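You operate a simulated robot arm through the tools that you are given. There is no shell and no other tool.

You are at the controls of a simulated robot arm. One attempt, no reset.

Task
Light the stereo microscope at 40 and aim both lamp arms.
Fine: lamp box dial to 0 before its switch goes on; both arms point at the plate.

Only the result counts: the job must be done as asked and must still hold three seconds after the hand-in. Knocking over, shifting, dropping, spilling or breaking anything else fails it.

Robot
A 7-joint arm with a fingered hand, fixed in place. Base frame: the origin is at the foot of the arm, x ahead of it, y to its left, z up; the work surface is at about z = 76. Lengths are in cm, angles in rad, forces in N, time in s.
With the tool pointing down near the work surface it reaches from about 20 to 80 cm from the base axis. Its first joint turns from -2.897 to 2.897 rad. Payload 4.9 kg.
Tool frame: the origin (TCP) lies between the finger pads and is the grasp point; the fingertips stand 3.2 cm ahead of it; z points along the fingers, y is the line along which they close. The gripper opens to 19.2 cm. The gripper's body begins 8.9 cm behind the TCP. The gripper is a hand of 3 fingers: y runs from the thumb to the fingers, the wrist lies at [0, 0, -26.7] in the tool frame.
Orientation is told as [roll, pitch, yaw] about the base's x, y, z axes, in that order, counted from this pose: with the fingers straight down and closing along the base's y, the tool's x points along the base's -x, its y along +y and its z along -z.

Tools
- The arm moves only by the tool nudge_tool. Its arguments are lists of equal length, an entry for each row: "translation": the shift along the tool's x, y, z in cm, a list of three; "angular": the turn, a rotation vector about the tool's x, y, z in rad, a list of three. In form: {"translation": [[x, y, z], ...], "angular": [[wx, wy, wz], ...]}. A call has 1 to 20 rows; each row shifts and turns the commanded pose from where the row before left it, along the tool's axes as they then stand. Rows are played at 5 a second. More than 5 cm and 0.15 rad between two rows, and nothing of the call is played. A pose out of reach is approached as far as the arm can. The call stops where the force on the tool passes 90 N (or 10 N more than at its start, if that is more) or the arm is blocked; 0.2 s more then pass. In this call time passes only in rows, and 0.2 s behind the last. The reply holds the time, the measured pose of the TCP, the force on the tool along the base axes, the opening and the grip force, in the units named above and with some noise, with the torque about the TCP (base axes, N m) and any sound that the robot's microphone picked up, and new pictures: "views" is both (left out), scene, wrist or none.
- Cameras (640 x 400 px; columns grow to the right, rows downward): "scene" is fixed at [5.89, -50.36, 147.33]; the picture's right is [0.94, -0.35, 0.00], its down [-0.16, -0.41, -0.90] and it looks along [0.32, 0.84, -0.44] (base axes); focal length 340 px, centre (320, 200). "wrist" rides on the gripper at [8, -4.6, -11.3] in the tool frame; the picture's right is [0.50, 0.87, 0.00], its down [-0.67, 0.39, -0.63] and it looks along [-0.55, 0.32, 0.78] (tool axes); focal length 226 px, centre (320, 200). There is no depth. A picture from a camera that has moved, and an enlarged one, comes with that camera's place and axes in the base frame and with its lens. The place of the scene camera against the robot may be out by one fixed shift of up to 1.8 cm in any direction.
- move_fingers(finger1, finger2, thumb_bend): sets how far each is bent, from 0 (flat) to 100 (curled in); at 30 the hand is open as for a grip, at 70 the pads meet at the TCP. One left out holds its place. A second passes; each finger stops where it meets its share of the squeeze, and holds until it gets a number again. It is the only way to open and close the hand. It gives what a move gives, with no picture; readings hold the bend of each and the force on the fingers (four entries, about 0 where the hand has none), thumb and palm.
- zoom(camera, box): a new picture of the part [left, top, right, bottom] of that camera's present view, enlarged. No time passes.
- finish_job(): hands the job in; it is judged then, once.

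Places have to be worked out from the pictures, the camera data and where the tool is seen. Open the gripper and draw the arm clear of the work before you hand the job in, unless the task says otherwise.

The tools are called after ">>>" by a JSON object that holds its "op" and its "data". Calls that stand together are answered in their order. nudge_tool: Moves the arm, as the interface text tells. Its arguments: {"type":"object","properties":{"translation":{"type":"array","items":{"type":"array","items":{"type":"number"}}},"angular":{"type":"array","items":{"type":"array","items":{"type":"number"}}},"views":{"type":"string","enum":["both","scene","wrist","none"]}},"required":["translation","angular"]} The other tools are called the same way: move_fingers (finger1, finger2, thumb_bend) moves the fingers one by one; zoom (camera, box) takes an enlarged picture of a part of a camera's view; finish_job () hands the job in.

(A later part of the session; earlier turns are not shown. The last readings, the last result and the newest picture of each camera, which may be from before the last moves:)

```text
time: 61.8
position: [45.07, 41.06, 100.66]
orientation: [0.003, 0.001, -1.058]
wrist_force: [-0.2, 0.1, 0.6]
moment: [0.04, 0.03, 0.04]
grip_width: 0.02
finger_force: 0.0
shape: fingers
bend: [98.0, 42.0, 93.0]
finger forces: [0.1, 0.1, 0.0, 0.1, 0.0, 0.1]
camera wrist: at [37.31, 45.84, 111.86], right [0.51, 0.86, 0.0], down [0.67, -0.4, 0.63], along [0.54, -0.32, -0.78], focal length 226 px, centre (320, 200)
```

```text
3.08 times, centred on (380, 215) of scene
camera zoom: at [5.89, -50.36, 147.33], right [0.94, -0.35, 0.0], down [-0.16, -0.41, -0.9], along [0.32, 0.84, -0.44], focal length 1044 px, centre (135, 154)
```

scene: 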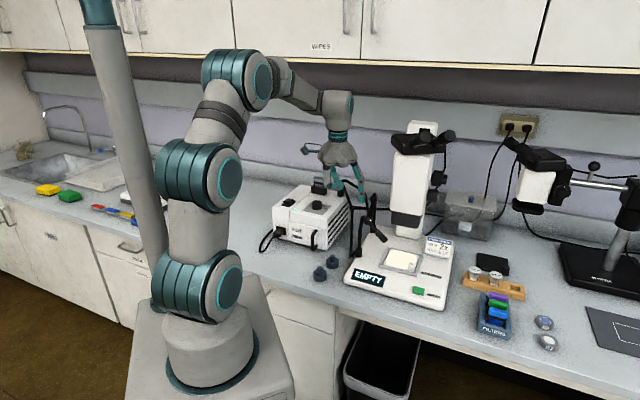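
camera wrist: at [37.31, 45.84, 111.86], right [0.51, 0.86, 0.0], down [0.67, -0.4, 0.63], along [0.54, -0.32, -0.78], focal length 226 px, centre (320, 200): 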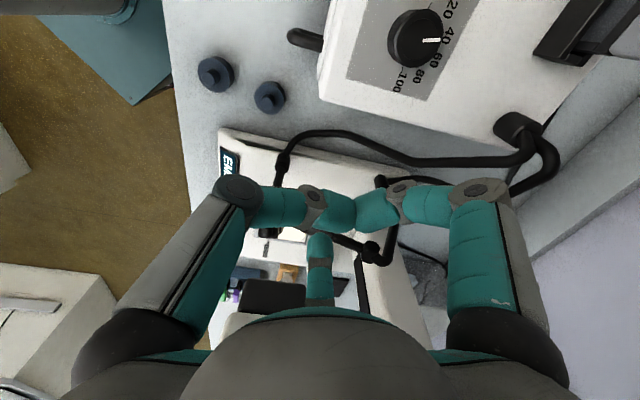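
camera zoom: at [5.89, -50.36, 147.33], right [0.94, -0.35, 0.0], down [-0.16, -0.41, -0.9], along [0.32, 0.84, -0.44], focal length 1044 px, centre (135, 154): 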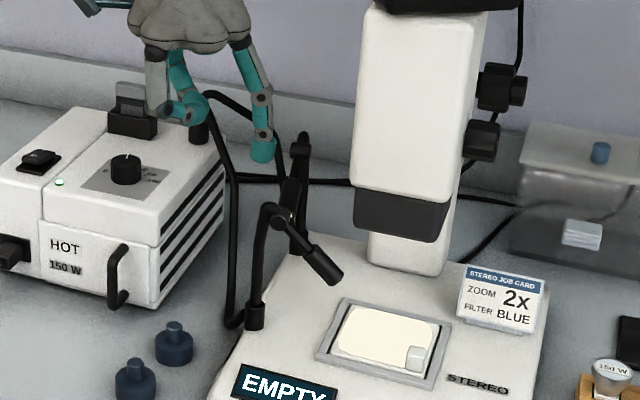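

The rod finger is on the left side of head 2 with nothing below it. I'll lower it 6.5 cm to head height.

>>> {"op": "nudge_tool", "data": {"translation": [[0, 0, 2.2], [0, 0, 2.2], [0, 0, 2.1]], "angular": [[0, 0, 0], [0, 0, 0], [0, 0, 0]], "views": "none"}}

>>> {"op": "zoom", "data": {"camera": "wrist", "box": [220, 100, 420, 300]}}

>>> {"op": "zoom", "data": {"camera": "scene", "box": [340, 170, 400, 250]}}

```text
time: 62.6
position: [45.39, 41.08, 94.15]
orientation: [-0.002, 0.0, -1.059]
wrist_force: [0.3, -0.1, 0.7]
moment: [-0.04, 0.0, 0.01]
grip_width: 0.0
finger_force: 0.3
shape: fingers
bend: [98.0, 42.0, 93.0]
finger forces: [0.1, 0.0, 0.0, 0.0, 0.0, 0.0]
```

```text
2.00 times, centred on (320, 200) of wrist
camera zoom: at [37.62, 45.79, 105.32], right [0.51, 0.86, 0.0], down [0.67, -0.4, 0.63], along [0.54, -0.32, -0.78], focal length 452 px, centre (320, 200)
```

zoom: 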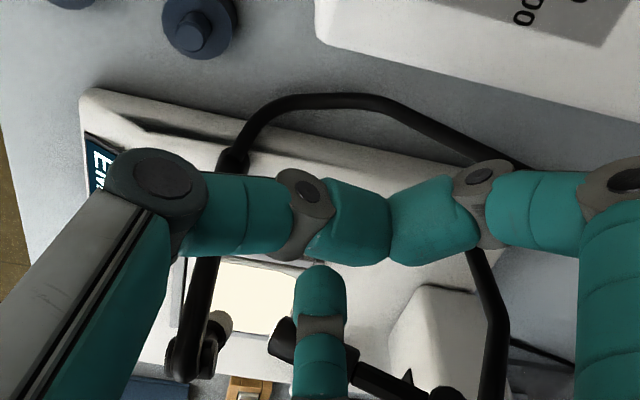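

```text
5.00 times, centred on (370, 210) of scene
camera zoom: at [5.89, -50.36, 147.33], right [0.94, -0.35, 0.0], down [-0.16, -0.41, -0.9], along [0.32, 0.84, -0.44], focal length 1697 px, centre (70, 150)
```

zoom: 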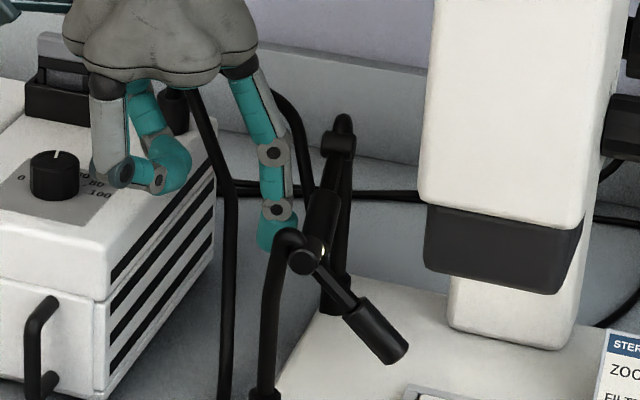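

The rod is right next to head 2's outer side. I'll push along azimuth ≈ -32° in small steps.

>>> {"op": "nudge_tool", "data": {"translation": [[-0.58, 0.29, 0], [-0.58, 0.29, 0], [-0.58, 0.29, 0], [-0.5, 0.32, 0], [-0.5, 0.32, 0]], "angular": [[0, 0, 0], [0, 0, 0], [0, 0, 0], [0, 0, 0], [0, 0, 0]], "views": "none"}}

>>> {"op": "zoom", "data": {"camera": "wrist", "box": [220, 100, 420, 300]}}

>>> {"op": "zoom", "data": {"camera": "scene", "box": [340, 170, 400, 250]}}

```text
time: 63.8
position: [47.68, 39.4, 94.04]
orientation: [0.0, 0.001, -1.058]
wrist_force: [-0.9, 0.5, 0.7]
moment: [0.03, 0.05, -0.04]
grip_width: 0.0
finger_force: 0.8
shape: fingers
bend: [98.0, 43.0, 93.0]
finger forces: [0.0, 1.1, 0.1, 0.1, 0.1, 0.1]
```

```text
2.00 times, centred on (320, 200) of wrist
camera zoom: at [39.98, 44.07, 105.23], right [0.51, 0.86, 0.0], down [0.67, -0.4, 0.63], along [0.54, -0.32, -0.78], focal length 452 px, centre (320, 200)
```

zoom: 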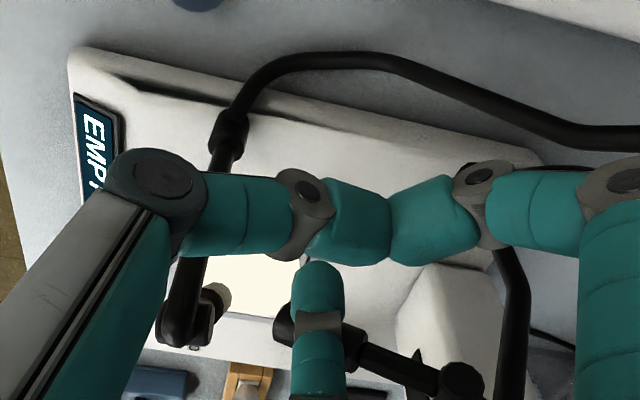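

```text
5.00 times, centred on (370, 210) of scene
camera zoom: at [5.89, -50.36, 147.33], right [0.94, -0.35, 0.0], down [-0.16, -0.41, -0.9], along [0.32, 0.84, -0.44], focal length 1697 px, centre (70, 150)
```

zoom: 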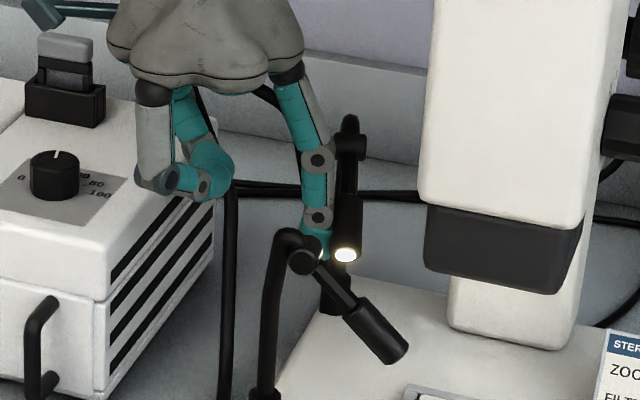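

Head 2 is swinging with only ~1 N. I'll continue pushing another 2.3 cm.

>>> {"op": "nudge_tool", "data": {"translation": [[-0.59, 0.51, 0], [-0.59, 0.51, 0], [-0.59, 0.51, 0]], "angular": [[0, 0, 0], [0, 0, 0], [0, 0, 0]], "views": "none"}}

>>> {"op": "zoom", "data": {"camera": "wrist", "box": [220, 100, 420, 300]}}

>>> {"op": "zoom", "data": {"camera": "scene", "box": [340, 170, 400, 250]}}

```text
time: 64.6
position: [49.87, 38.61, 93.92]
orientation: [-0.002, -0.001, -1.06]
wrist_force: [-2.0, -0.1, -0.4]
moment: [0.0, 0.04, -0.15]
grip_width: 0.0
finger_force: 1.0
shape: fingers
bend: [98.0, 43.0, 93.0]
finger forces: [0.0, 1.6, 0.0, 0.0, 0.0, 0.0]
```

```text
2.00 times, centred on (320, 200) of wrist
camera zoom: at [42.09, 43.28, 105.2], right [0.51, 0.86, 0.0], down [0.67, -0.4, 0.63], along [0.54, -0.32, -0.78], focal length 452 px, centre (320, 200)
```

zoom: 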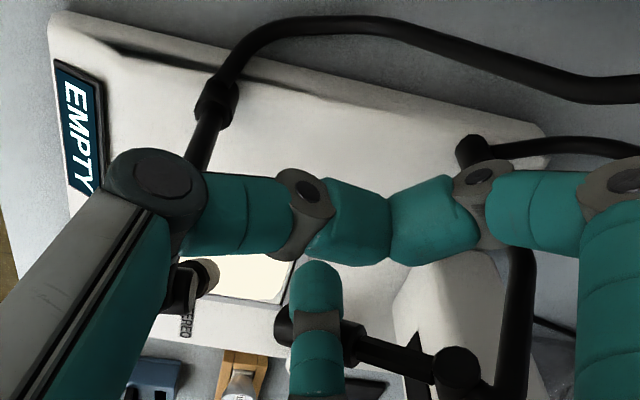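

```text
5.00 times, centred on (370, 210) of scene
camera zoom: at [5.89, -50.36, 147.33], right [0.94, -0.35, 0.0], down [-0.16, -0.41, -0.9], along [0.32, 0.84, -0.44], focal length 1697 px, centre (70, 150)
```

zoom: 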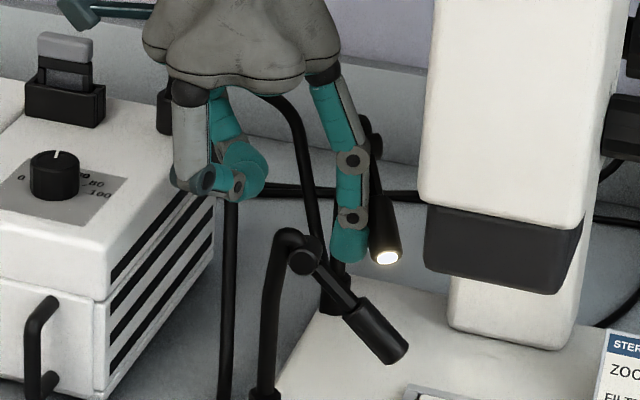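

Head 2 is at yaw ≈ -103° now; it needs about -89°. I'll push another 1.4 cm.

>>> {"op": "nudge_tool", "data": {"translation": [[-0.45, 0.55, 0], [-0.45, 0.55, 0]], "angular": [[0, 0, 0], [0, 0, 0]], "views": "none"}}

>>> {"op": "zoom", "data": {"camera": "wrist", "box": [220, 100, 420, 300]}}

>>> {"op": "zoom", "data": {"camera": "scene", "box": [340, 170, 460, 310]}}

```text
time: 65.2
position: [51.34, 38.36, 93.98]
orientation: [-0.001, 0.002, -1.06]
wrist_force: [-2.3, -0.6, 0.0]
moment: [0.01, -0.02, -0.16]
grip_width: 0.0
finger_force: 1.0
shape: fingers
bend: [98.0, 43.0, 93.0]
finger forces: [0.0, 1.8, 0.0, 0.1, 0.0, 0.1]
```

```text
2.00 times, centred on (320, 200) of wrist
camera zoom: at [43.58, 43.02, 105.16], right [0.51, 0.86, 0.0], down [0.67, -0.4, 0.63], along [0.54, -0.32, -0.78], focal length 452 px, centre (320, 200)
```

zoom: 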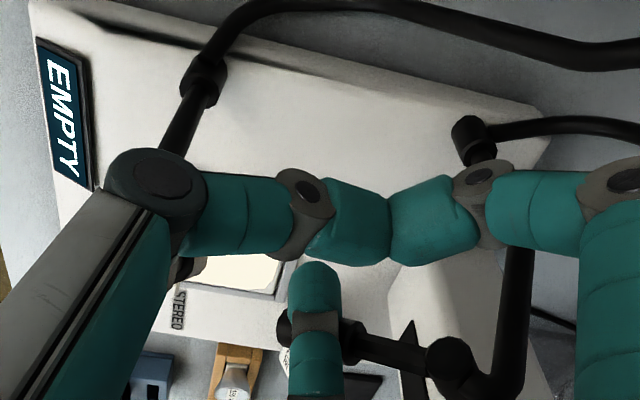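

```text
2.86 times, centred on (400, 240) of scene
camera zoom: at [5.89, -50.36, 147.33], right [0.94, -0.35, 0.0], down [-0.16, -0.41, -0.9], along [0.32, 0.84, -0.44], focal length 970 px, centre (91, 86)
```

zoom: 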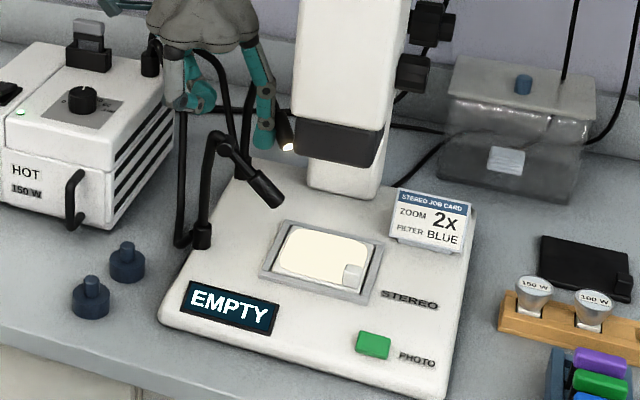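

Head 2 yaw is ≈ -94° with about 6° to go. One more 0.5 cm push, then I'll lift the rod for the pitch-down.

>>> {"op": "nudge_tool", "data": {"translation": [[-0.27, 0.48, 0], [0.3, -0.9, 0], [0.3, -0.9, 0], [0, 0, -2.5], [0, 0, -2.5]], "angular": [[0, 0, 0], [0, 0, 0], [0, 0, 0], [0, 0, 0], [0, 0, 0]], "views": "both"}}

>>> {"op": "zoom", "data": {"camera": "wrist", "box": [220, 140, 460, 340]}}

>>> {"op": "zoom", "data": {"camera": "scene", "box": [340, 170, 400, 250]}}

```text
time: 66.4
position: [50.11, 37.98, 98.96]
orientation: [0.0, 0.001, -1.058]
wrist_force: [0.1, 0.2, -0.4]
moment: [0.01, 0.02, 0.01]
grip_width: 0.0
finger_force: 0.2
shape: fingers
bend: [98.0, 42.0, 93.0]
finger forces: [0.1, 0.1, 0.0, 0.0, 0.1, 0.1]
camera wrist: at [42.36, 42.73, 110.12], right [0.51, 0.86, 0.0], down [0.67, -0.4, 0.63], along [0.54, -0.32, -0.78], focal length 226 px, centre (320, 200)
```

scene: 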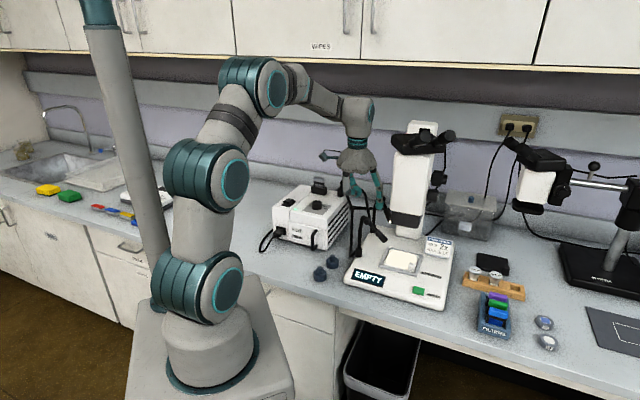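
wrist: 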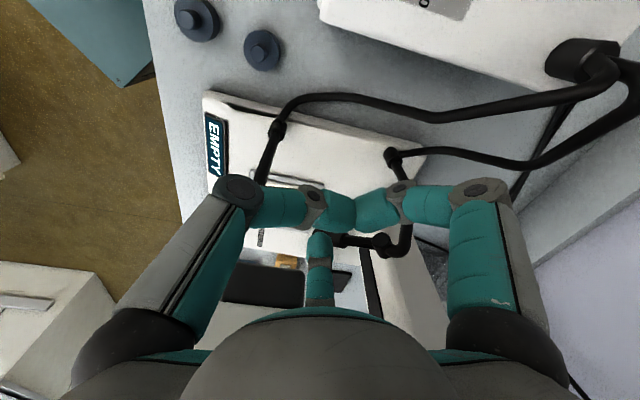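

```text
2.00 times, centred on (340, 240) of wrist
camera zoom: at [42.36, 42.73, 110.12], right [0.51, 0.86, 0.0], down [0.67, -0.4, 0.63], along [0.54, -0.32, -0.78], focal length 452 px, centre (280, 120)
```

zoom: 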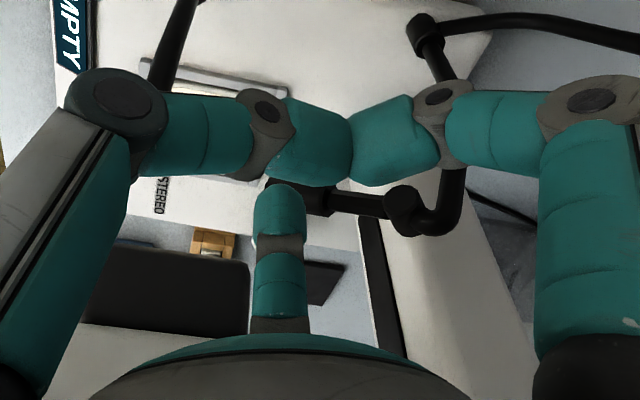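

```text
5.00 times, centred on (370, 210) of scene
camera zoom: at [5.89, -50.36, 147.33], right [0.94, -0.35, 0.0], down [-0.16, -0.41, -0.9], along [0.32, 0.84, -0.44], focal length 1697 px, centre (70, 150)
```

zoom: 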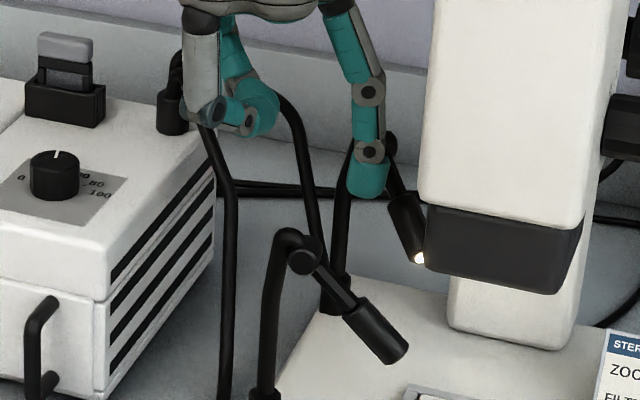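

Head 2 is now about at the right yaw. I'll move the rod tip above the head's thick part (about (60.3, 33.8)) and press down gently.

>>> {"op": "nudge_tool", "data": {"translation": [[-0.97, 1.52, 0], [-0.97, 1.52, 0], [0, 0, 0.4], [0, 0, 0.4], [0, 0, 0.4]], "angular": [[0, 0, 0], [0, 0, 0], [0, 0, 0], [0, 0, 0], [0, 0, 0]], "views": "none"}}

>>> {"op": "zoom", "data": {"camera": "wrist", "box": [220, 140, 460, 340]}}

>>> {"op": "zoom", "data": {"camera": "scene", "box": [350, 170, 410, 250]}}

```text
time: 67.6
position: [53.72, 37.85, 97.76]
orientation: [0.0, -0.001, -1.059]
wrist_force: [0.0, -0.3, 0.7]
moment: [-0.02, -0.06, -0.02]
grip_width: 0.0
finger_force: 0.8
shape: fingers
bend: [98.0, 42.0, 93.0]
finger forces: [0.0, 0.7, 0.0, 0.0, 0.1, 0.1]
```

```text
2.00 times, centred on (340, 240) of wrist
camera zoom: at [45.93, 42.66, 108.96], right [0.51, 0.86, 0.0], down [0.67, -0.4, 0.63], along [0.54, -0.32, -0.78], focal length 452 px, centre (280, 120)
```

zoom: 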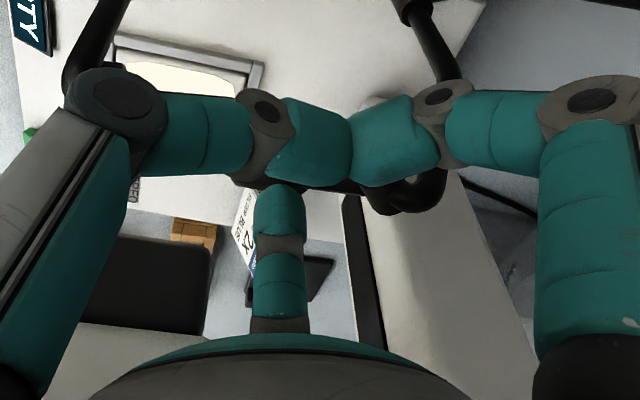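

```text
5.00 times, centred on (380, 210) of scene
camera zoom: at [5.89, -50.36, 147.33], right [0.94, -0.35, 0.0], down [-0.16, -0.41, -0.9], along [0.32, 0.84, -0.44], focal length 1697 px, centre (20, 150)
```

zoom: 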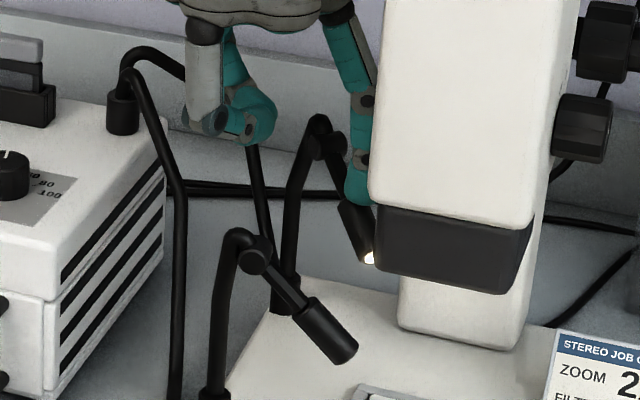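

The rod tip is touching the top of head 2 lightly. I'll press down in 0.4 cm steps.

>>> {"op": "nudge_tool", "data": {"translation": [[0, 0, 0.4], [0, 0, 0.4], [0, 0, 0.4]], "angular": [[0, 0, 0], [0, 0, 0], [0, 0, 0]], "views": "none"}}

>>> {"op": "zoom", "data": {"camera": "wrist", "box": [220, 140, 460, 340]}}

>>> {"op": "zoom", "data": {"camera": "scene", "box": [350, 170, 410, 250]}}

```text
time: 68.4
position: [53.76, 37.85, 96.49]
orientation: [0.001, 0.0, -1.059]
wrist_force: [0.8, 0.0, 1.7]
moment: [-0.03, -0.1, -0.02]
grip_width: 0.0
finger_force: 0.4
shape: fingers
bend: [98.0, 42.0, 93.0]
finger forces: [0.0, 1.1, 0.1, 0.0, 0.1, 0.0]
```

```text
2.00 times, centred on (340, 240) of wrist
camera zoom: at [45.93, 42.58, 107.66], right [0.51, 0.86, 0.0], down [0.67, -0.4, 0.63], along [0.54, -0.32, -0.78], focal length 452 px, centre (280, 120)
```

zoom: 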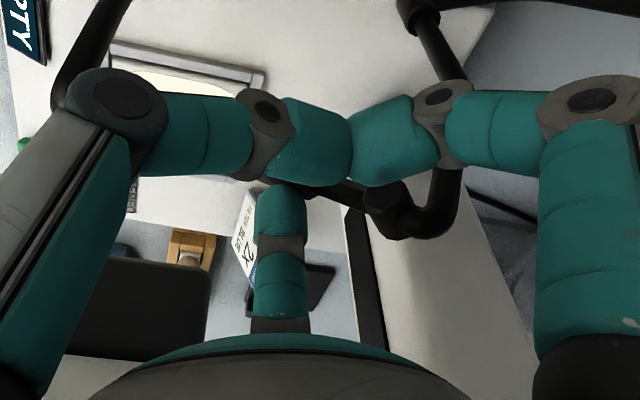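

```text
5.00 times, centred on (380, 210) of scene
camera zoom: at [5.89, -50.36, 147.33], right [0.94, -0.35, 0.0], down [-0.16, -0.41, -0.9], along [0.32, 0.84, -0.44], focal length 1697 px, centre (20, 150)
```

zoom: 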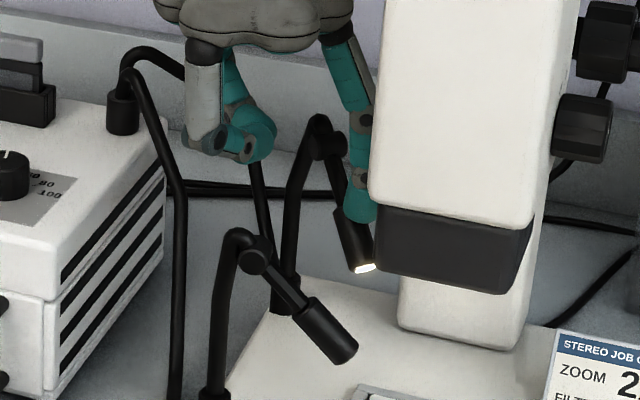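

Head 2 is pitching down. I'll press 0.8 cm more.

>>> {"op": "nudge_tool", "data": {"translation": [[0, 0, 0.4], [0, 0, 0.4]], "angular": [[0, 0, 0], [0, 0, 0]], "views": "none"}}

>>> {"op": "zoom", "data": {"camera": "scene", "box": [350, 170, 410, 250]}}

>>> {"op": "zoom", "data": {"camera": "scene", "box": [340, 200, 460, 310]}}

```text
time: 69.0
position: [53.53, 37.82, 95.62]
orientation: [-0.001, -0.002, -1.06]
wrist_force: [-0.1, 0.7, 1.3]
moment: [-0.03, -0.11, 0.04]
grip_width: 0.02
finger_force: 0.8
shape: fingers
bend: [98.0, 42.0, 93.0]
finger forces: [0.0, 1.2, 0.1, 0.0, 0.1, 0.1]
```

```text
5.00 times, centred on (380, 210) of scene
camera zoom: at [5.89, -50.36, 147.33], right [0.94, -0.35, 0.0], down [-0.16, -0.41, -0.9], along [0.32, 0.84, -0.44], focal length 1697 px, centre (20, 150)
```

zoom: 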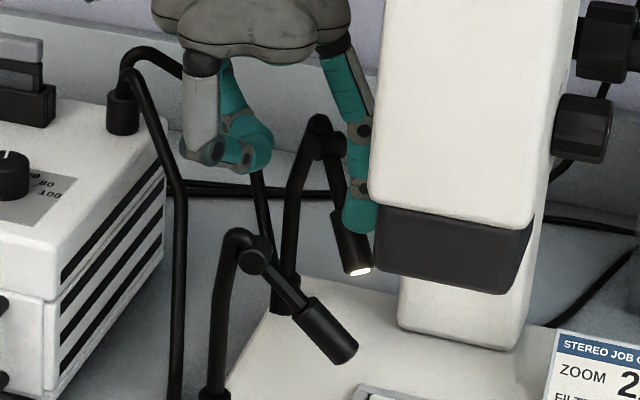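

```text
3.64 times, centred on (400, 255) of scene
camera zoom: at [5.89, -50.36, 147.33], right [0.94, -0.35, 0.0], down [-0.16, -0.41, -0.9], along [0.32, 0.84, -0.44], focal length 1234 px, centre (29, 0)
```

zoom: 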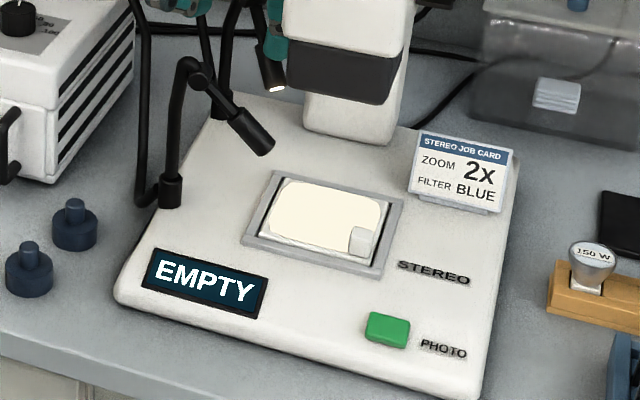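

I'll lift the rod straight up and move to an observation pose to measure head 2's aim.

>>> {"op": "nudge_tool", "data": {"translation": [[0, 0, -2], [0, 0, -3], [0, 0, -3], [0, 0, -3], [0, 0, -1], [-0.5, -4, 0], [-0.5, -4, 0], [-0.5, -4, 0], [-0.5, -4, 0], [-0.5, -4, 0], [0, 0, 0], [0, 0, 0], [0, 0, 0], [0, 0, 0], [0, 0, 0], [0, 0, 0]], "angular": [[0, 0, 0], [0, 0, 0], [0, 0, 0], [0, 0, 0], [0, 0, 0], [0, 0, 0], [0, 0, 0], [0, 0, 0], [0, 0, 0], [0, 0, 0], [0, 0, -0.13], [0, 0, -0.13], [0, 0, -0.13], [0, 0, -0.13], [0, 0, -0.13], [0, 0, -0.13]], "views": "none"}}

>>> {"op": "move_fingers", "data": {"finger1": 20, "finger2": 20, "thumb_bend": 20}}

>>> {"op": "zoom", "data": {"camera": "wrist", "box": [160, 60, 480, 260]}}

>>> {"op": "zoom", "data": {"camera": "scene", "box": [345, 180, 405, 270]}}

```text
time: 72.4
position: [37.4, 25.85, 107.66]
orientation: [0.0, 0.0, -0.278]
wrist_force: [0.0, -0.3, -0.3]
moment: [0.02, 0.0, -0.01]
grip_width: 0.0
finger_force: 0.1
shape: fingers
bend: [98.0, 42.0, 93.0]
finger forces: [0.0, 0.0, 0.0, 0.0, 0.0, 0.1]
```

```text
time: 73.4
position: [37.35, 25.78, 107.68]
orientation: [-0.001, 0.0, -0.279]
wrist_force: [-0.6, 0.4, -0.5]
moment: [0.03, 0.03, -0.01]
grip_width: 19.35
finger_force: 0.0
shape: fingers
bend: [20.0, 20.0, 20.0]
finger forces: [0.1, 0.0, 0.0, 0.1, 0.1, 0.0]
```

```text
2.00 times, centred on (320, 160) of wrist
camera zoom: at [28.63, 23.62, 118.94], right [-0.24, 0.97, 0.0], down [0.75, 0.19, 0.63], along [0.61, 0.15, -0.78], focal length 452 px, centre (320, 280)
```

zoom: 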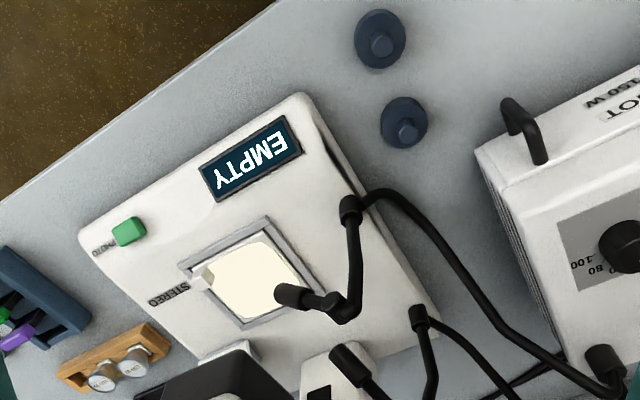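

```text
4.44 times, centred on (375, 225) of scene
camera zoom: at [5.89, -50.36, 147.33], right [0.94, -0.35, 0.0], down [-0.16, -0.41, -0.9], along [0.32, 0.84, -0.44], focal length 1509 px, centre (76, 89)
```

zoom: 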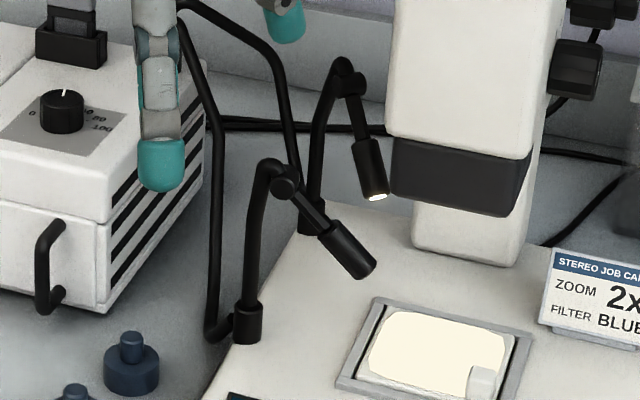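

>>> {"op": "zoom", "data": {"camera": "wrist", "box": [280, 160, 400, 260]}}

>>> {"op": "zoom", "data": {"camera": "scene", "box": [360, 180, 400, 220]}}

```text
4.00 times, centred on (340, 210) of wrist
camera zoom: at [28.63, 23.62, 118.94], right [-0.24, 0.97, 0.0], down [0.75, 0.19, 0.63], along [0.61, 0.15, -0.78], focal length 904 px, centre (240, 160)
```

zoom: 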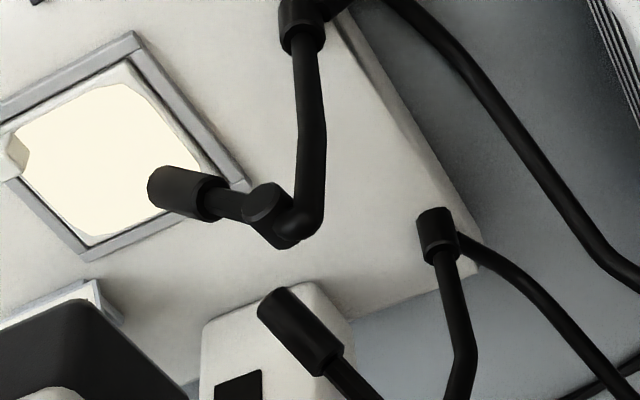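

```text
10.00 times, centred on (380, 200) of scene
camera zoom: at [5.89, -50.36, 147.33], right [0.94, -0.35, 0.0], down [-0.16, -0.41, -0.9], along [0.32, 0.84, -0.44], focal length 3395 px, centre (-280, 200)
```

zoom: 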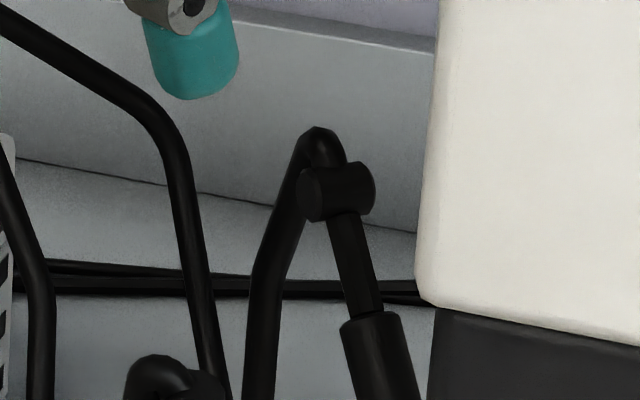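

>>> {"op": "zoom", "data": {"camera": "wrist", "box": [310, 200, 430, 320]}}

```text
3.33 times, centred on (370, 260) of wrist
camera zoom: at [28.63, 23.62, 118.94], right [-0.24, 0.97, 0.0], down [0.75, 0.19, 0.63], along [0.61, 0.15, -0.78], focal length 754 px, centre (153, 0)
```

zoom: 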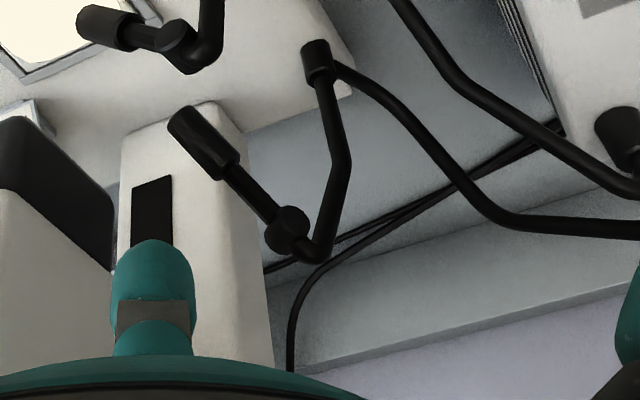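

Head 2 measures yaw ≈ -89°, pitch ≈ 48–50° (ideal ≈ -92°, 44°), hitting the plate about 2.5 cm from centre. I'll take a second, side-on view to confirm this before fine-tuning.

>>> {"op": "nudge_tool", "data": {"translation": [[-0.47, 4.35, -0.08], [-0.47, 4.35, -0.08], [-0.47, 4.35, -0.08], [-0.47, 4.35, -0.08], [0, 0, 0], [0, 0, 0], [0, 0, 0], [0, 0, 0], [0, 0, 0], [0, 0, 0]], "angular": [[0, 0, 0], [0, 0, 0], [0, 0, 0], [0, 0, 0], [0, 0, 0.13], [0, 0, 0.13], [0, 0, 0.13], [0, 0, 0.13], [0, 0, 0.13], [0, 0, 0.13]], "views": "wrist"}}

>>> {"op": "zoom", "data": {"camera": "wrist", "box": [240, 120, 400, 260]}}

>>> {"op": "zoom", "data": {"camera": "wrist", "box": [270, 160, 370, 260]}}

```text
time: 75.6
position: [44.0, 41.97, 108.13]
orientation: [0.001, -0.001, -1.063]
wrist_force: [-0.6, 0.1, -0.7]
moment: [0.01, -0.03, 0.02]
grip_width: 19.34
finger_force: 0.2
shape: fingers
bend: [20.0, 20.0, 20.0]
finger forces: [0.0, 0.0, 0.0, 0.1, 0.0, 0.0]
camera wrist: at [36.17, 46.67, 119.31], right [0.51, 0.86, 0.0], down [0.67, -0.4, 0.63], along [0.54, -0.32, -0.78], focal length 226 px, centre (320, 200)
```

wrist: 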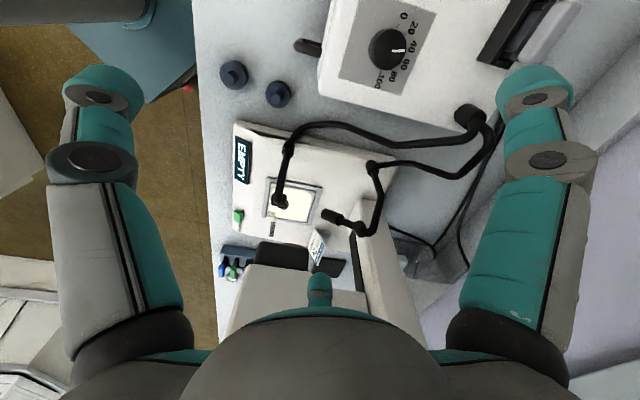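

```text
2.86 times, centred on (320, 190) of wrist
camera zoom: at [36.17, 46.67, 119.31], right [0.51, 0.86, 0.0], down [0.67, -0.4, 0.63], along [0.54, -0.32, -0.78], focal length 646 px, centre (320, 229)
```

zoom: 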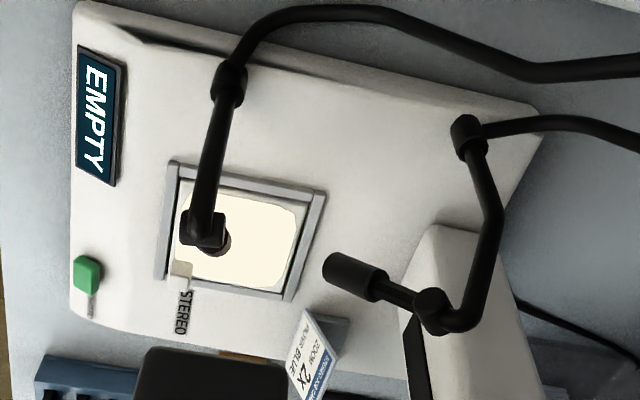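

```text
4.00 times, centred on (320, 210) of wrist
camera zoom: at [36.17, 46.67, 119.31], right [0.51, 0.86, 0.0], down [0.67, -0.4, 0.63], along [0.54, -0.32, -0.78], focal length 904 px, centre (320, 160)
```

zoom: 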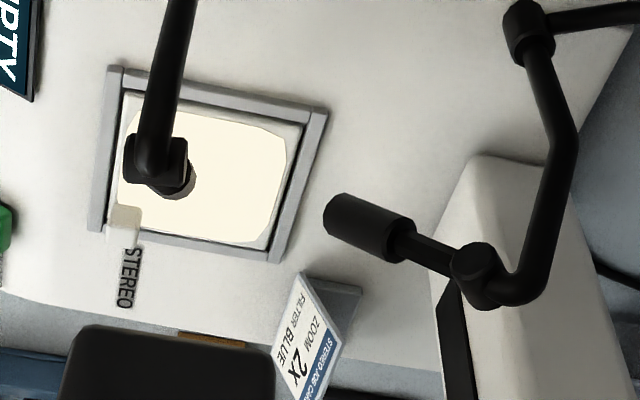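

Side-on view gives head 2: elbow (60.8, 39.0, 95.3), tip (59.9, 33.0, 89.5), i.e. yaw ≈ -98° (ideal -92°) and pitch ≈ 44–48° (good). I'll nudge it about 6° more in yaw with the same rod finger technique.

>>> {"op": "move_fingers", "data": {"finger1": 100, "finger2": 42, "thumb_bend": 100}}

>>> {"op": "nudge_tool", "data": {"translation": [[-2.86, 1.96, 0], [-2.86, 1.96, 0], [0, 0, 4], [0, 0, 4], [0, 0, 4], [0, 0, 2.6]], "angular": [[0, 0, 0], [0, 0, 0], [0, 0, 0], [0, 0, 0], [0, 0, 0], [0, 0, 0]], "views": "none"}}

>>> {"op": "zoom", "data": {"camera": "wrist", "box": [220, 140, 460, 340]}}

>>> {"op": "zoom", "data": {"camera": "scene", "box": [345, 180, 405, 270]}}

```text
time: 76.6
position: [43.94, 41.89, 108.16]
orientation: [0.0, 0.0, -1.059]
wrist_force: [-0.6, 0.1, -0.2]
moment: [0.0, 0.0, -0.01]
grip_width: 0.01
finger_force: 0.0
shape: fingers
bend: [98.0, 42.0, 93.0]
finger forces: [0.0, 0.1, 0.0, 0.0, 0.0, 0.1]
```

```text
time: 78.0
position: [50.26, 38.82, 93.42]
orientation: [-0.001, 0.001, -1.06]
wrist_force: [0.6, 0.0, -0.4]
moment: [0.01, -0.03, 0.04]
grip_width: 0.0
finger_force: 0.0
shape: fingers
bend: [98.0, 42.0, 93.0]
finger forces: [0.0, 0.1, 0.0, 0.1, 0.1, 0.0]
```

```text
2.00 times, centred on (340, 240) of wrist
camera zoom: at [42.56, 43.52, 104.67], right [0.51, 0.86, 0.0], down [0.67, -0.4, 0.63], along [0.54, -0.32, -0.78], focal length 452 px, centre (280, 120)
```

zoom: 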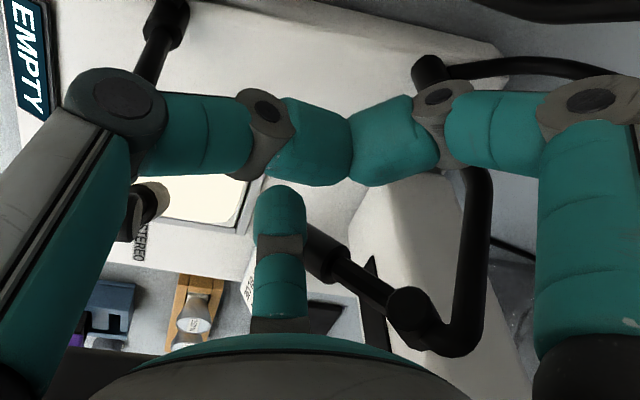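

```text
4.44 times, centred on (375, 225) of scene
camera zoom: at [5.89, -50.36, 147.33], right [0.94, -0.35, 0.0], down [-0.16, -0.41, -0.9], along [0.32, 0.84, -0.44], focal length 1509 px, centre (76, 89)
```

zoom: 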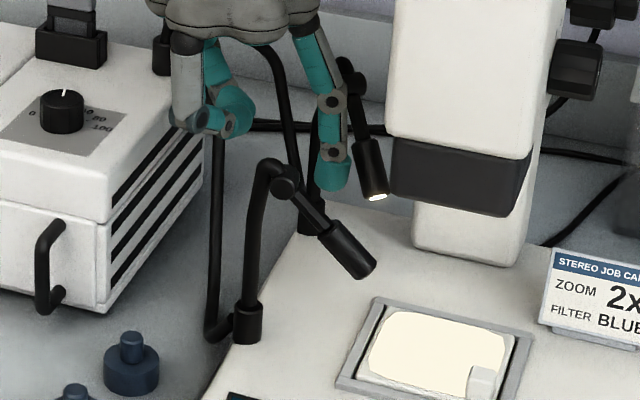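

The rod is just left of head 2 with no contact. I'll push in 0.4 cm steps and check finger force.

>>> {"op": "nudge_tool", "data": {"translation": [[-0.288, 0.278, 0], [-0.288, 0.278, 0], [-0.288, 0.278, 0], [-0.288, 0.278, 0]], "angular": [[0, 0, 0], [0, 0, 0], [0, 0, 0], [0, 0, 0]], "views": "none"}}

>>> {"op": "zoom", "data": {"camera": "wrist", "box": [220, 140, 460, 340]}}

>>> {"op": "zoom", "data": {"camera": "scene", "box": [345, 180, 405, 270]}}

```text
time: 79.0
position: [51.83, 38.42, 93.55]
orientation: [0.001, 0.001, -1.06]
wrist_force: [-1.0, 0.1, -0.1]
moment: [-0.01, 0.01, 0.01]
grip_width: 0.0
finger_force: 0.3
shape: fingers
bend: [98.0, 42.0, 93.0]
finger forces: [0.0, 0.4, 0.0, 0.1, 0.0, 0.0]
```

```text
2.00 times, centred on (340, 240) of wrist
camera zoom: at [44.09, 43.16, 104.7], right [0.51, 0.86, 0.0], down [0.67, -0.4, 0.63], along [0.54, -0.32, -0.78], focal length 452 px, centre (280, 120)
```

zoom: 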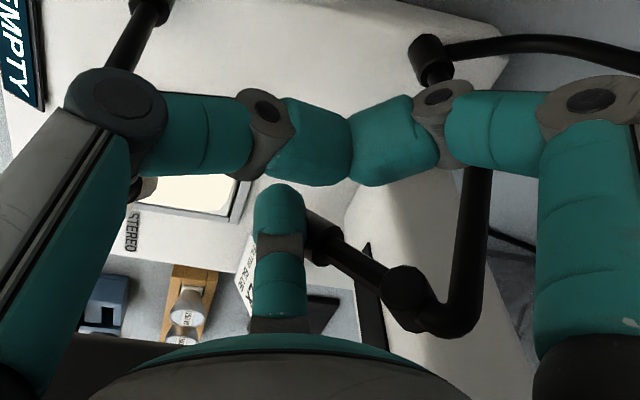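

```text
4.44 times, centred on (375, 225) of scene
camera zoom: at [5.89, -50.36, 147.33], right [0.94, -0.35, 0.0], down [-0.16, -0.41, -0.9], along [0.32, 0.84, -0.44], focal length 1509 px, centre (76, 89)
```

zoom: 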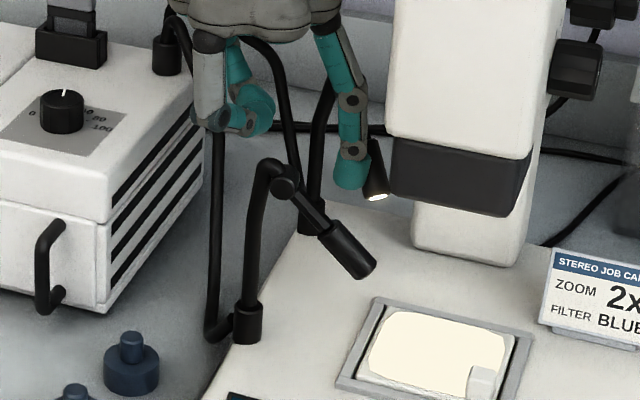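

Just touching now (0.4 N). I'll push 0.6 cm more to add about 6° of yaw.

>>> {"op": "nudge_tool", "data": {"translation": [[-0.216, 0.209, 0], [-0.216, 0.209, 0]], "angular": [[0, 0, 0], [0, 0, 0]], "views": "none"}}

>>> {"op": "zoom", "data": {"camera": "scene", "box": [345, 180, 405, 270]}}

```text
time: 79.6
position: [52.35, 38.18, 93.54]
orientation: [-0.001, 0.001, -1.06]
wrist_force: [-1.4, 0.1, -0.2]
moment: [0.02, 0.0, 0.05]
grip_width: 0.0
finger_force: 0.9
shape: fingers
bend: [98.0, 43.0, 93.0]
finger forces: [0.0, 1.4, 0.1, 0.1, 0.0, 0.0]
```

```text
4.44 times, centred on (375, 225) of scene
camera zoom: at [5.89, -50.36, 147.33], right [0.94, -0.35, 0.0], down [-0.16, -0.41, -0.9], along [0.32, 0.84, -0.44], focal length 1509 px, centre (76, 89)
```

zoom: 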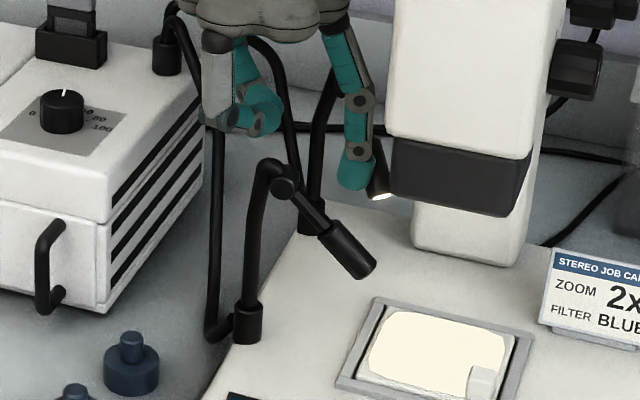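

The tip moved about 0.4 cm (≈4°). One more 0.25 cm nudge, then I'll back the rod off sideways and lift clear.

>>> {"op": "nudge_tool", "data": {"translation": [[-0.18, 0.174, 0], [0.3, -0.9, 0], [0.4, -1.2, 0], [0, 0, -3], [0, 0, -4], [0, 0, -4], [0, 0, -4]], "angular": [[0, 0, 0], [0, 0, 0], [0, 0, 0], [0, 0, 0], [0, 0, 0], [0, 0, 0], [0, 0, 0]], "views": "none"}}

>>> {"op": "nudge_tool", "data": {"translation": [[3.0, -2.0, 0], [3.0, -2.0, 0]], "angular": [[0, 0, 0], [0, 0, 0]], "views": "none"}}

>>> {"op": "move_fingers", "data": {"finger1": 20, "finger2": 20, "thumb_bend": 20}}

>>> {"op": "zoom", "data": {"camera": "wrist", "box": [240, 120, 400, 260]}}

>>> {"op": "zoom", "data": {"camera": "wrist", "box": [270, 160, 370, 260]}}

>>> {"op": "zoom", "data": {"camera": "scene", "box": [345, 180, 405, 270]}}

```text
time: 81.2
position: [50.26, 37.61, 108.33]
orientation: [-0.002, 0.001, -1.059]
wrist_force: [0.7, 0.9, -0.3]
moment: [-0.03, 0.09, 0.02]
grip_width: 0.0
finger_force: 0.0
shape: fingers
bend: [98.0, 42.0, 93.0]
finger forces: [0.0, 0.0, 0.2, 0.0, 0.0, 0.1]
```

```text
time: 81.8
position: [44.06, 41.06, 108.4]
orientation: [-0.002, -0.001, -1.062]
wrist_force: [-0.7, 0.0, -0.3]
moment: [-0.03, 0.0, 0.0]
grip_width: 0.0
finger_force: 0.2
shape: fingers
bend: [98.0, 42.0, 93.0]
finger forces: [0.0, 0.1, 0.0, 0.1, 0.0, 0.0]
```

```text
time: 82.8
position: [44.05, 41.09, 108.37]
orientation: [0.0, 0.001, -1.058]
wrist_force: [-0.3, -0.3, -0.1]
moment: [0.01, -0.01, -0.04]
grip_width: 19.35
finger_force: 0.1
shape: fingers
bend: [20.0, 20.0, 20.0]
finger forces: [0.1, 0.0, 0.0, 0.1, 0.0, 0.0]
```

```text
2.86 times, centred on (320, 190) of wrist
camera zoom: at [36.34, 45.83, 119.56], right [0.51, 0.86, 0.0], down [0.67, -0.4, 0.63], along [0.54, -0.32, -0.78], focal length 646 px, centre (320, 229)
```

zoom: 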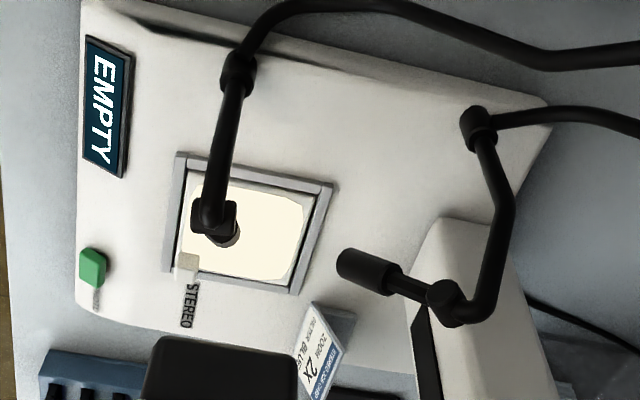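

```text
4.00 times, centred on (320, 210) of wrist
camera zoom: at [36.34, 45.83, 119.56], right [0.51, 0.86, 0.0], down [0.67, -0.4, 0.63], along [0.54, -0.32, -0.78], focal length 904 px, centre (320, 160)
```

zoom: 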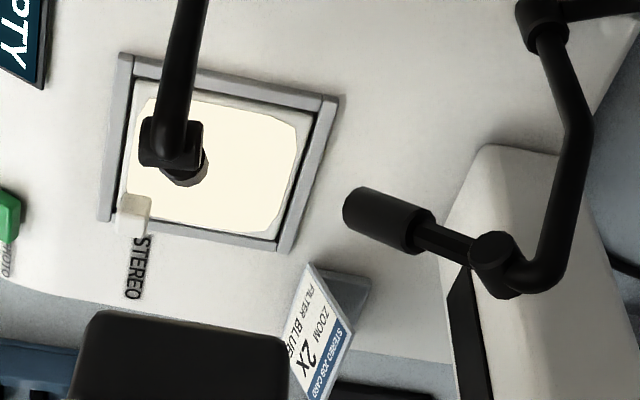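

```text
4.44 times, centred on (375, 225) of scene
camera zoom: at [5.89, -50.36, 147.33], right [0.94, -0.35, 0.0], down [-0.16, -0.41, -0.9], along [0.32, 0.84, -0.44], focal length 1509 px, centre (76, 89)
```

zoom: 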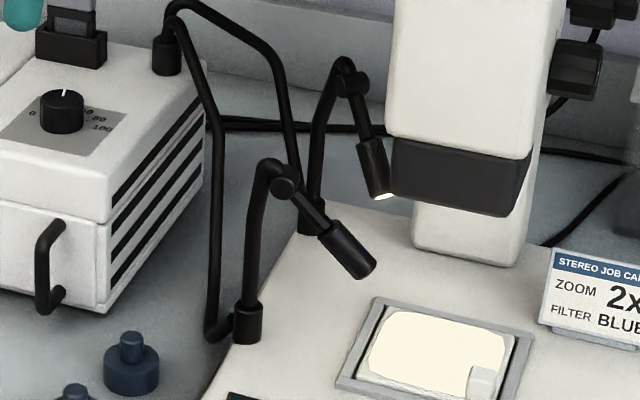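

Head 2's axis line now passes through the plate centre in this view (yaw ≈ -93°, pitch ≈ 45°). I'll re-check the dial from here, and then the front view of both heads.

>>> {"op": "zoom", "data": {"camera": "wrist", "box": [340, 0, 460, 100]}}

>>> {"op": "nudge_tool", "data": {"translation": [[0.5, -4, 0], [0.5, -4, 0], [0, 0, 0], [0, 0, 0], [0, 0, 0], [0, 0, 0], [0, 0, 0], [0, 0, 0], [0, -4, 0], [0, -4, 0], [0, -4, 0]], "angular": [[0, 0, 0], [0, 0, 0], [0, 0, -0.13], [0, 0, -0.13], [0, 0, -0.13], [0, 0, -0.13], [0, 0, -0.13], [0, 0, -0.13], [0, 0, 0], [0, 0, 0], [0, 0, 0]], "views": "both"}}

>>> {"op": "zoom", "data": {"camera": "wrist", "box": [240, 130, 400, 270]}}

>>> {"op": "zoom", "data": {"camera": "scene", "box": [305, 190, 345, 230]}}

```text
4.00 times, centred on (400, 50) of wrist
camera zoom: at [36.34, 45.83, 119.56], right [0.51, 0.86, 0.0], down [0.67, -0.4, 0.63], along [0.54, -0.32, -0.78], focal length 904 px, centre (0, 800)
```

zoom: 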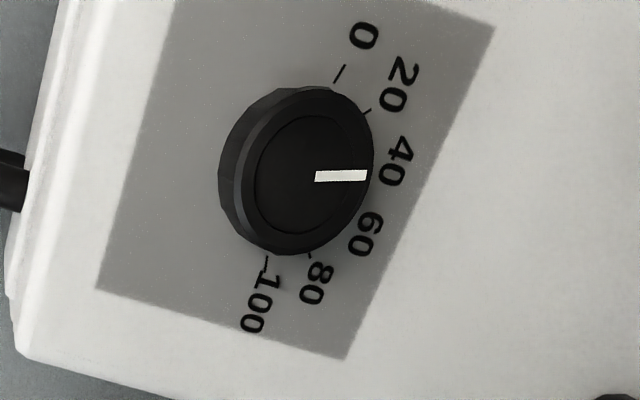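

```text
time: 85.2
position: [33.35, 26.5, 108.57]
orientation: [-0.001, -0.001, -0.28]
wrist_force: [0.5, -0.6, 0.1]
moment: [0.0, 0.0, 0.03]
grip_width: 19.37
finger_force: 0.0
shape: fingers
bend: [20.0, 20.0, 20.0]
finger forces: [0.1, 0.1, 0.0, 0.0, 0.0, 0.0]
camera wrist: at [24.63, 24.28, 119.74], right [-0.24, 0.97, 0.0], down [0.75, 0.19, 0.63], along [0.61, 0.15, -0.78], focal length 226 px, centre (320, 200)
```

scene: 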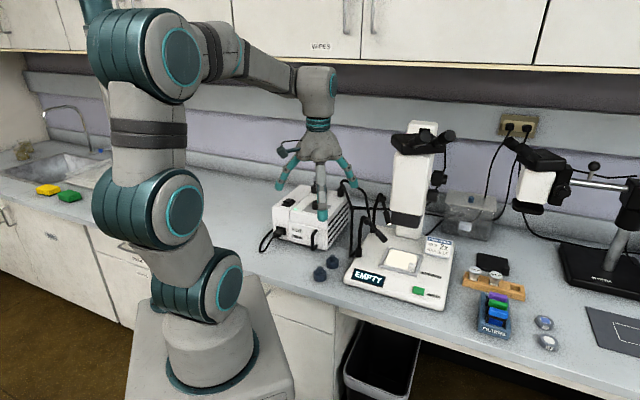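
wrist: 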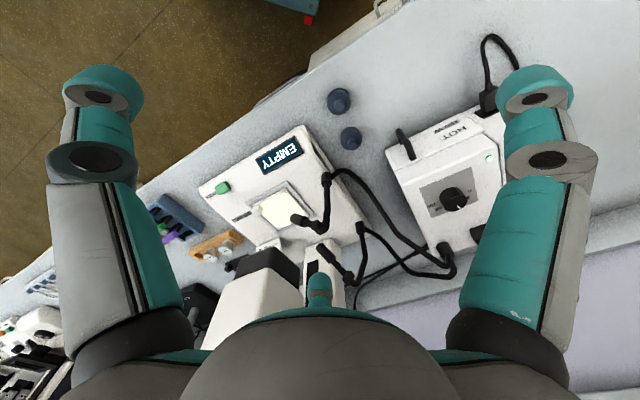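

```text
2.86 times, centred on (320, 200) of wrist
camera zoom: at [24.63, 24.28, 119.74], right [-0.24, 0.97, 0.0], down [0.75, 0.19, 0.63], along [0.61, 0.15, -0.78], focal length 646 px, centre (320, 200)
```

zoom: 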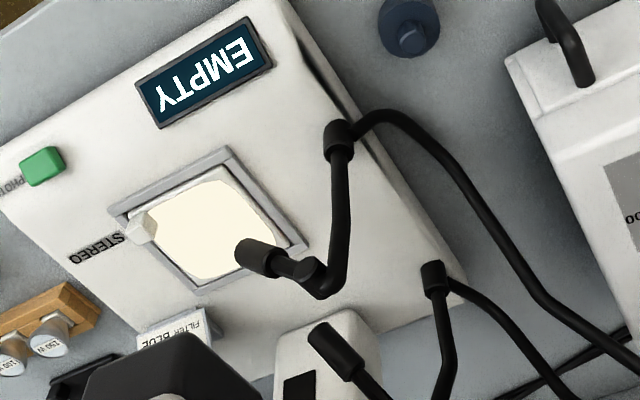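

```text
10.00 times, centred on (325, 210) of scene
camera zoom: at [5.89, -50.36, 147.33], right [0.94, -0.35, 0.0], down [-0.16, -0.41, -0.9], along [0.32, 0.84, -0.44], focal length 3395 px, centre (270, 100)
```

zoom: 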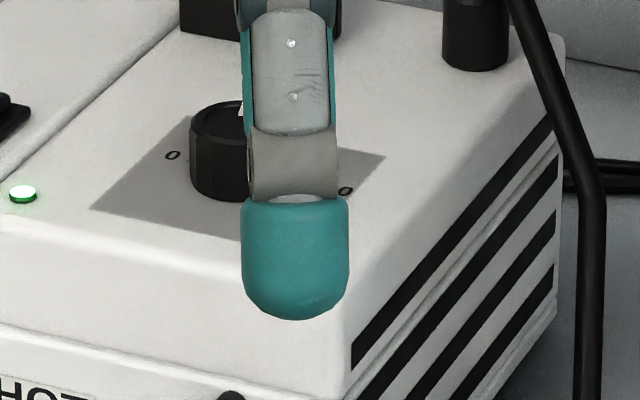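

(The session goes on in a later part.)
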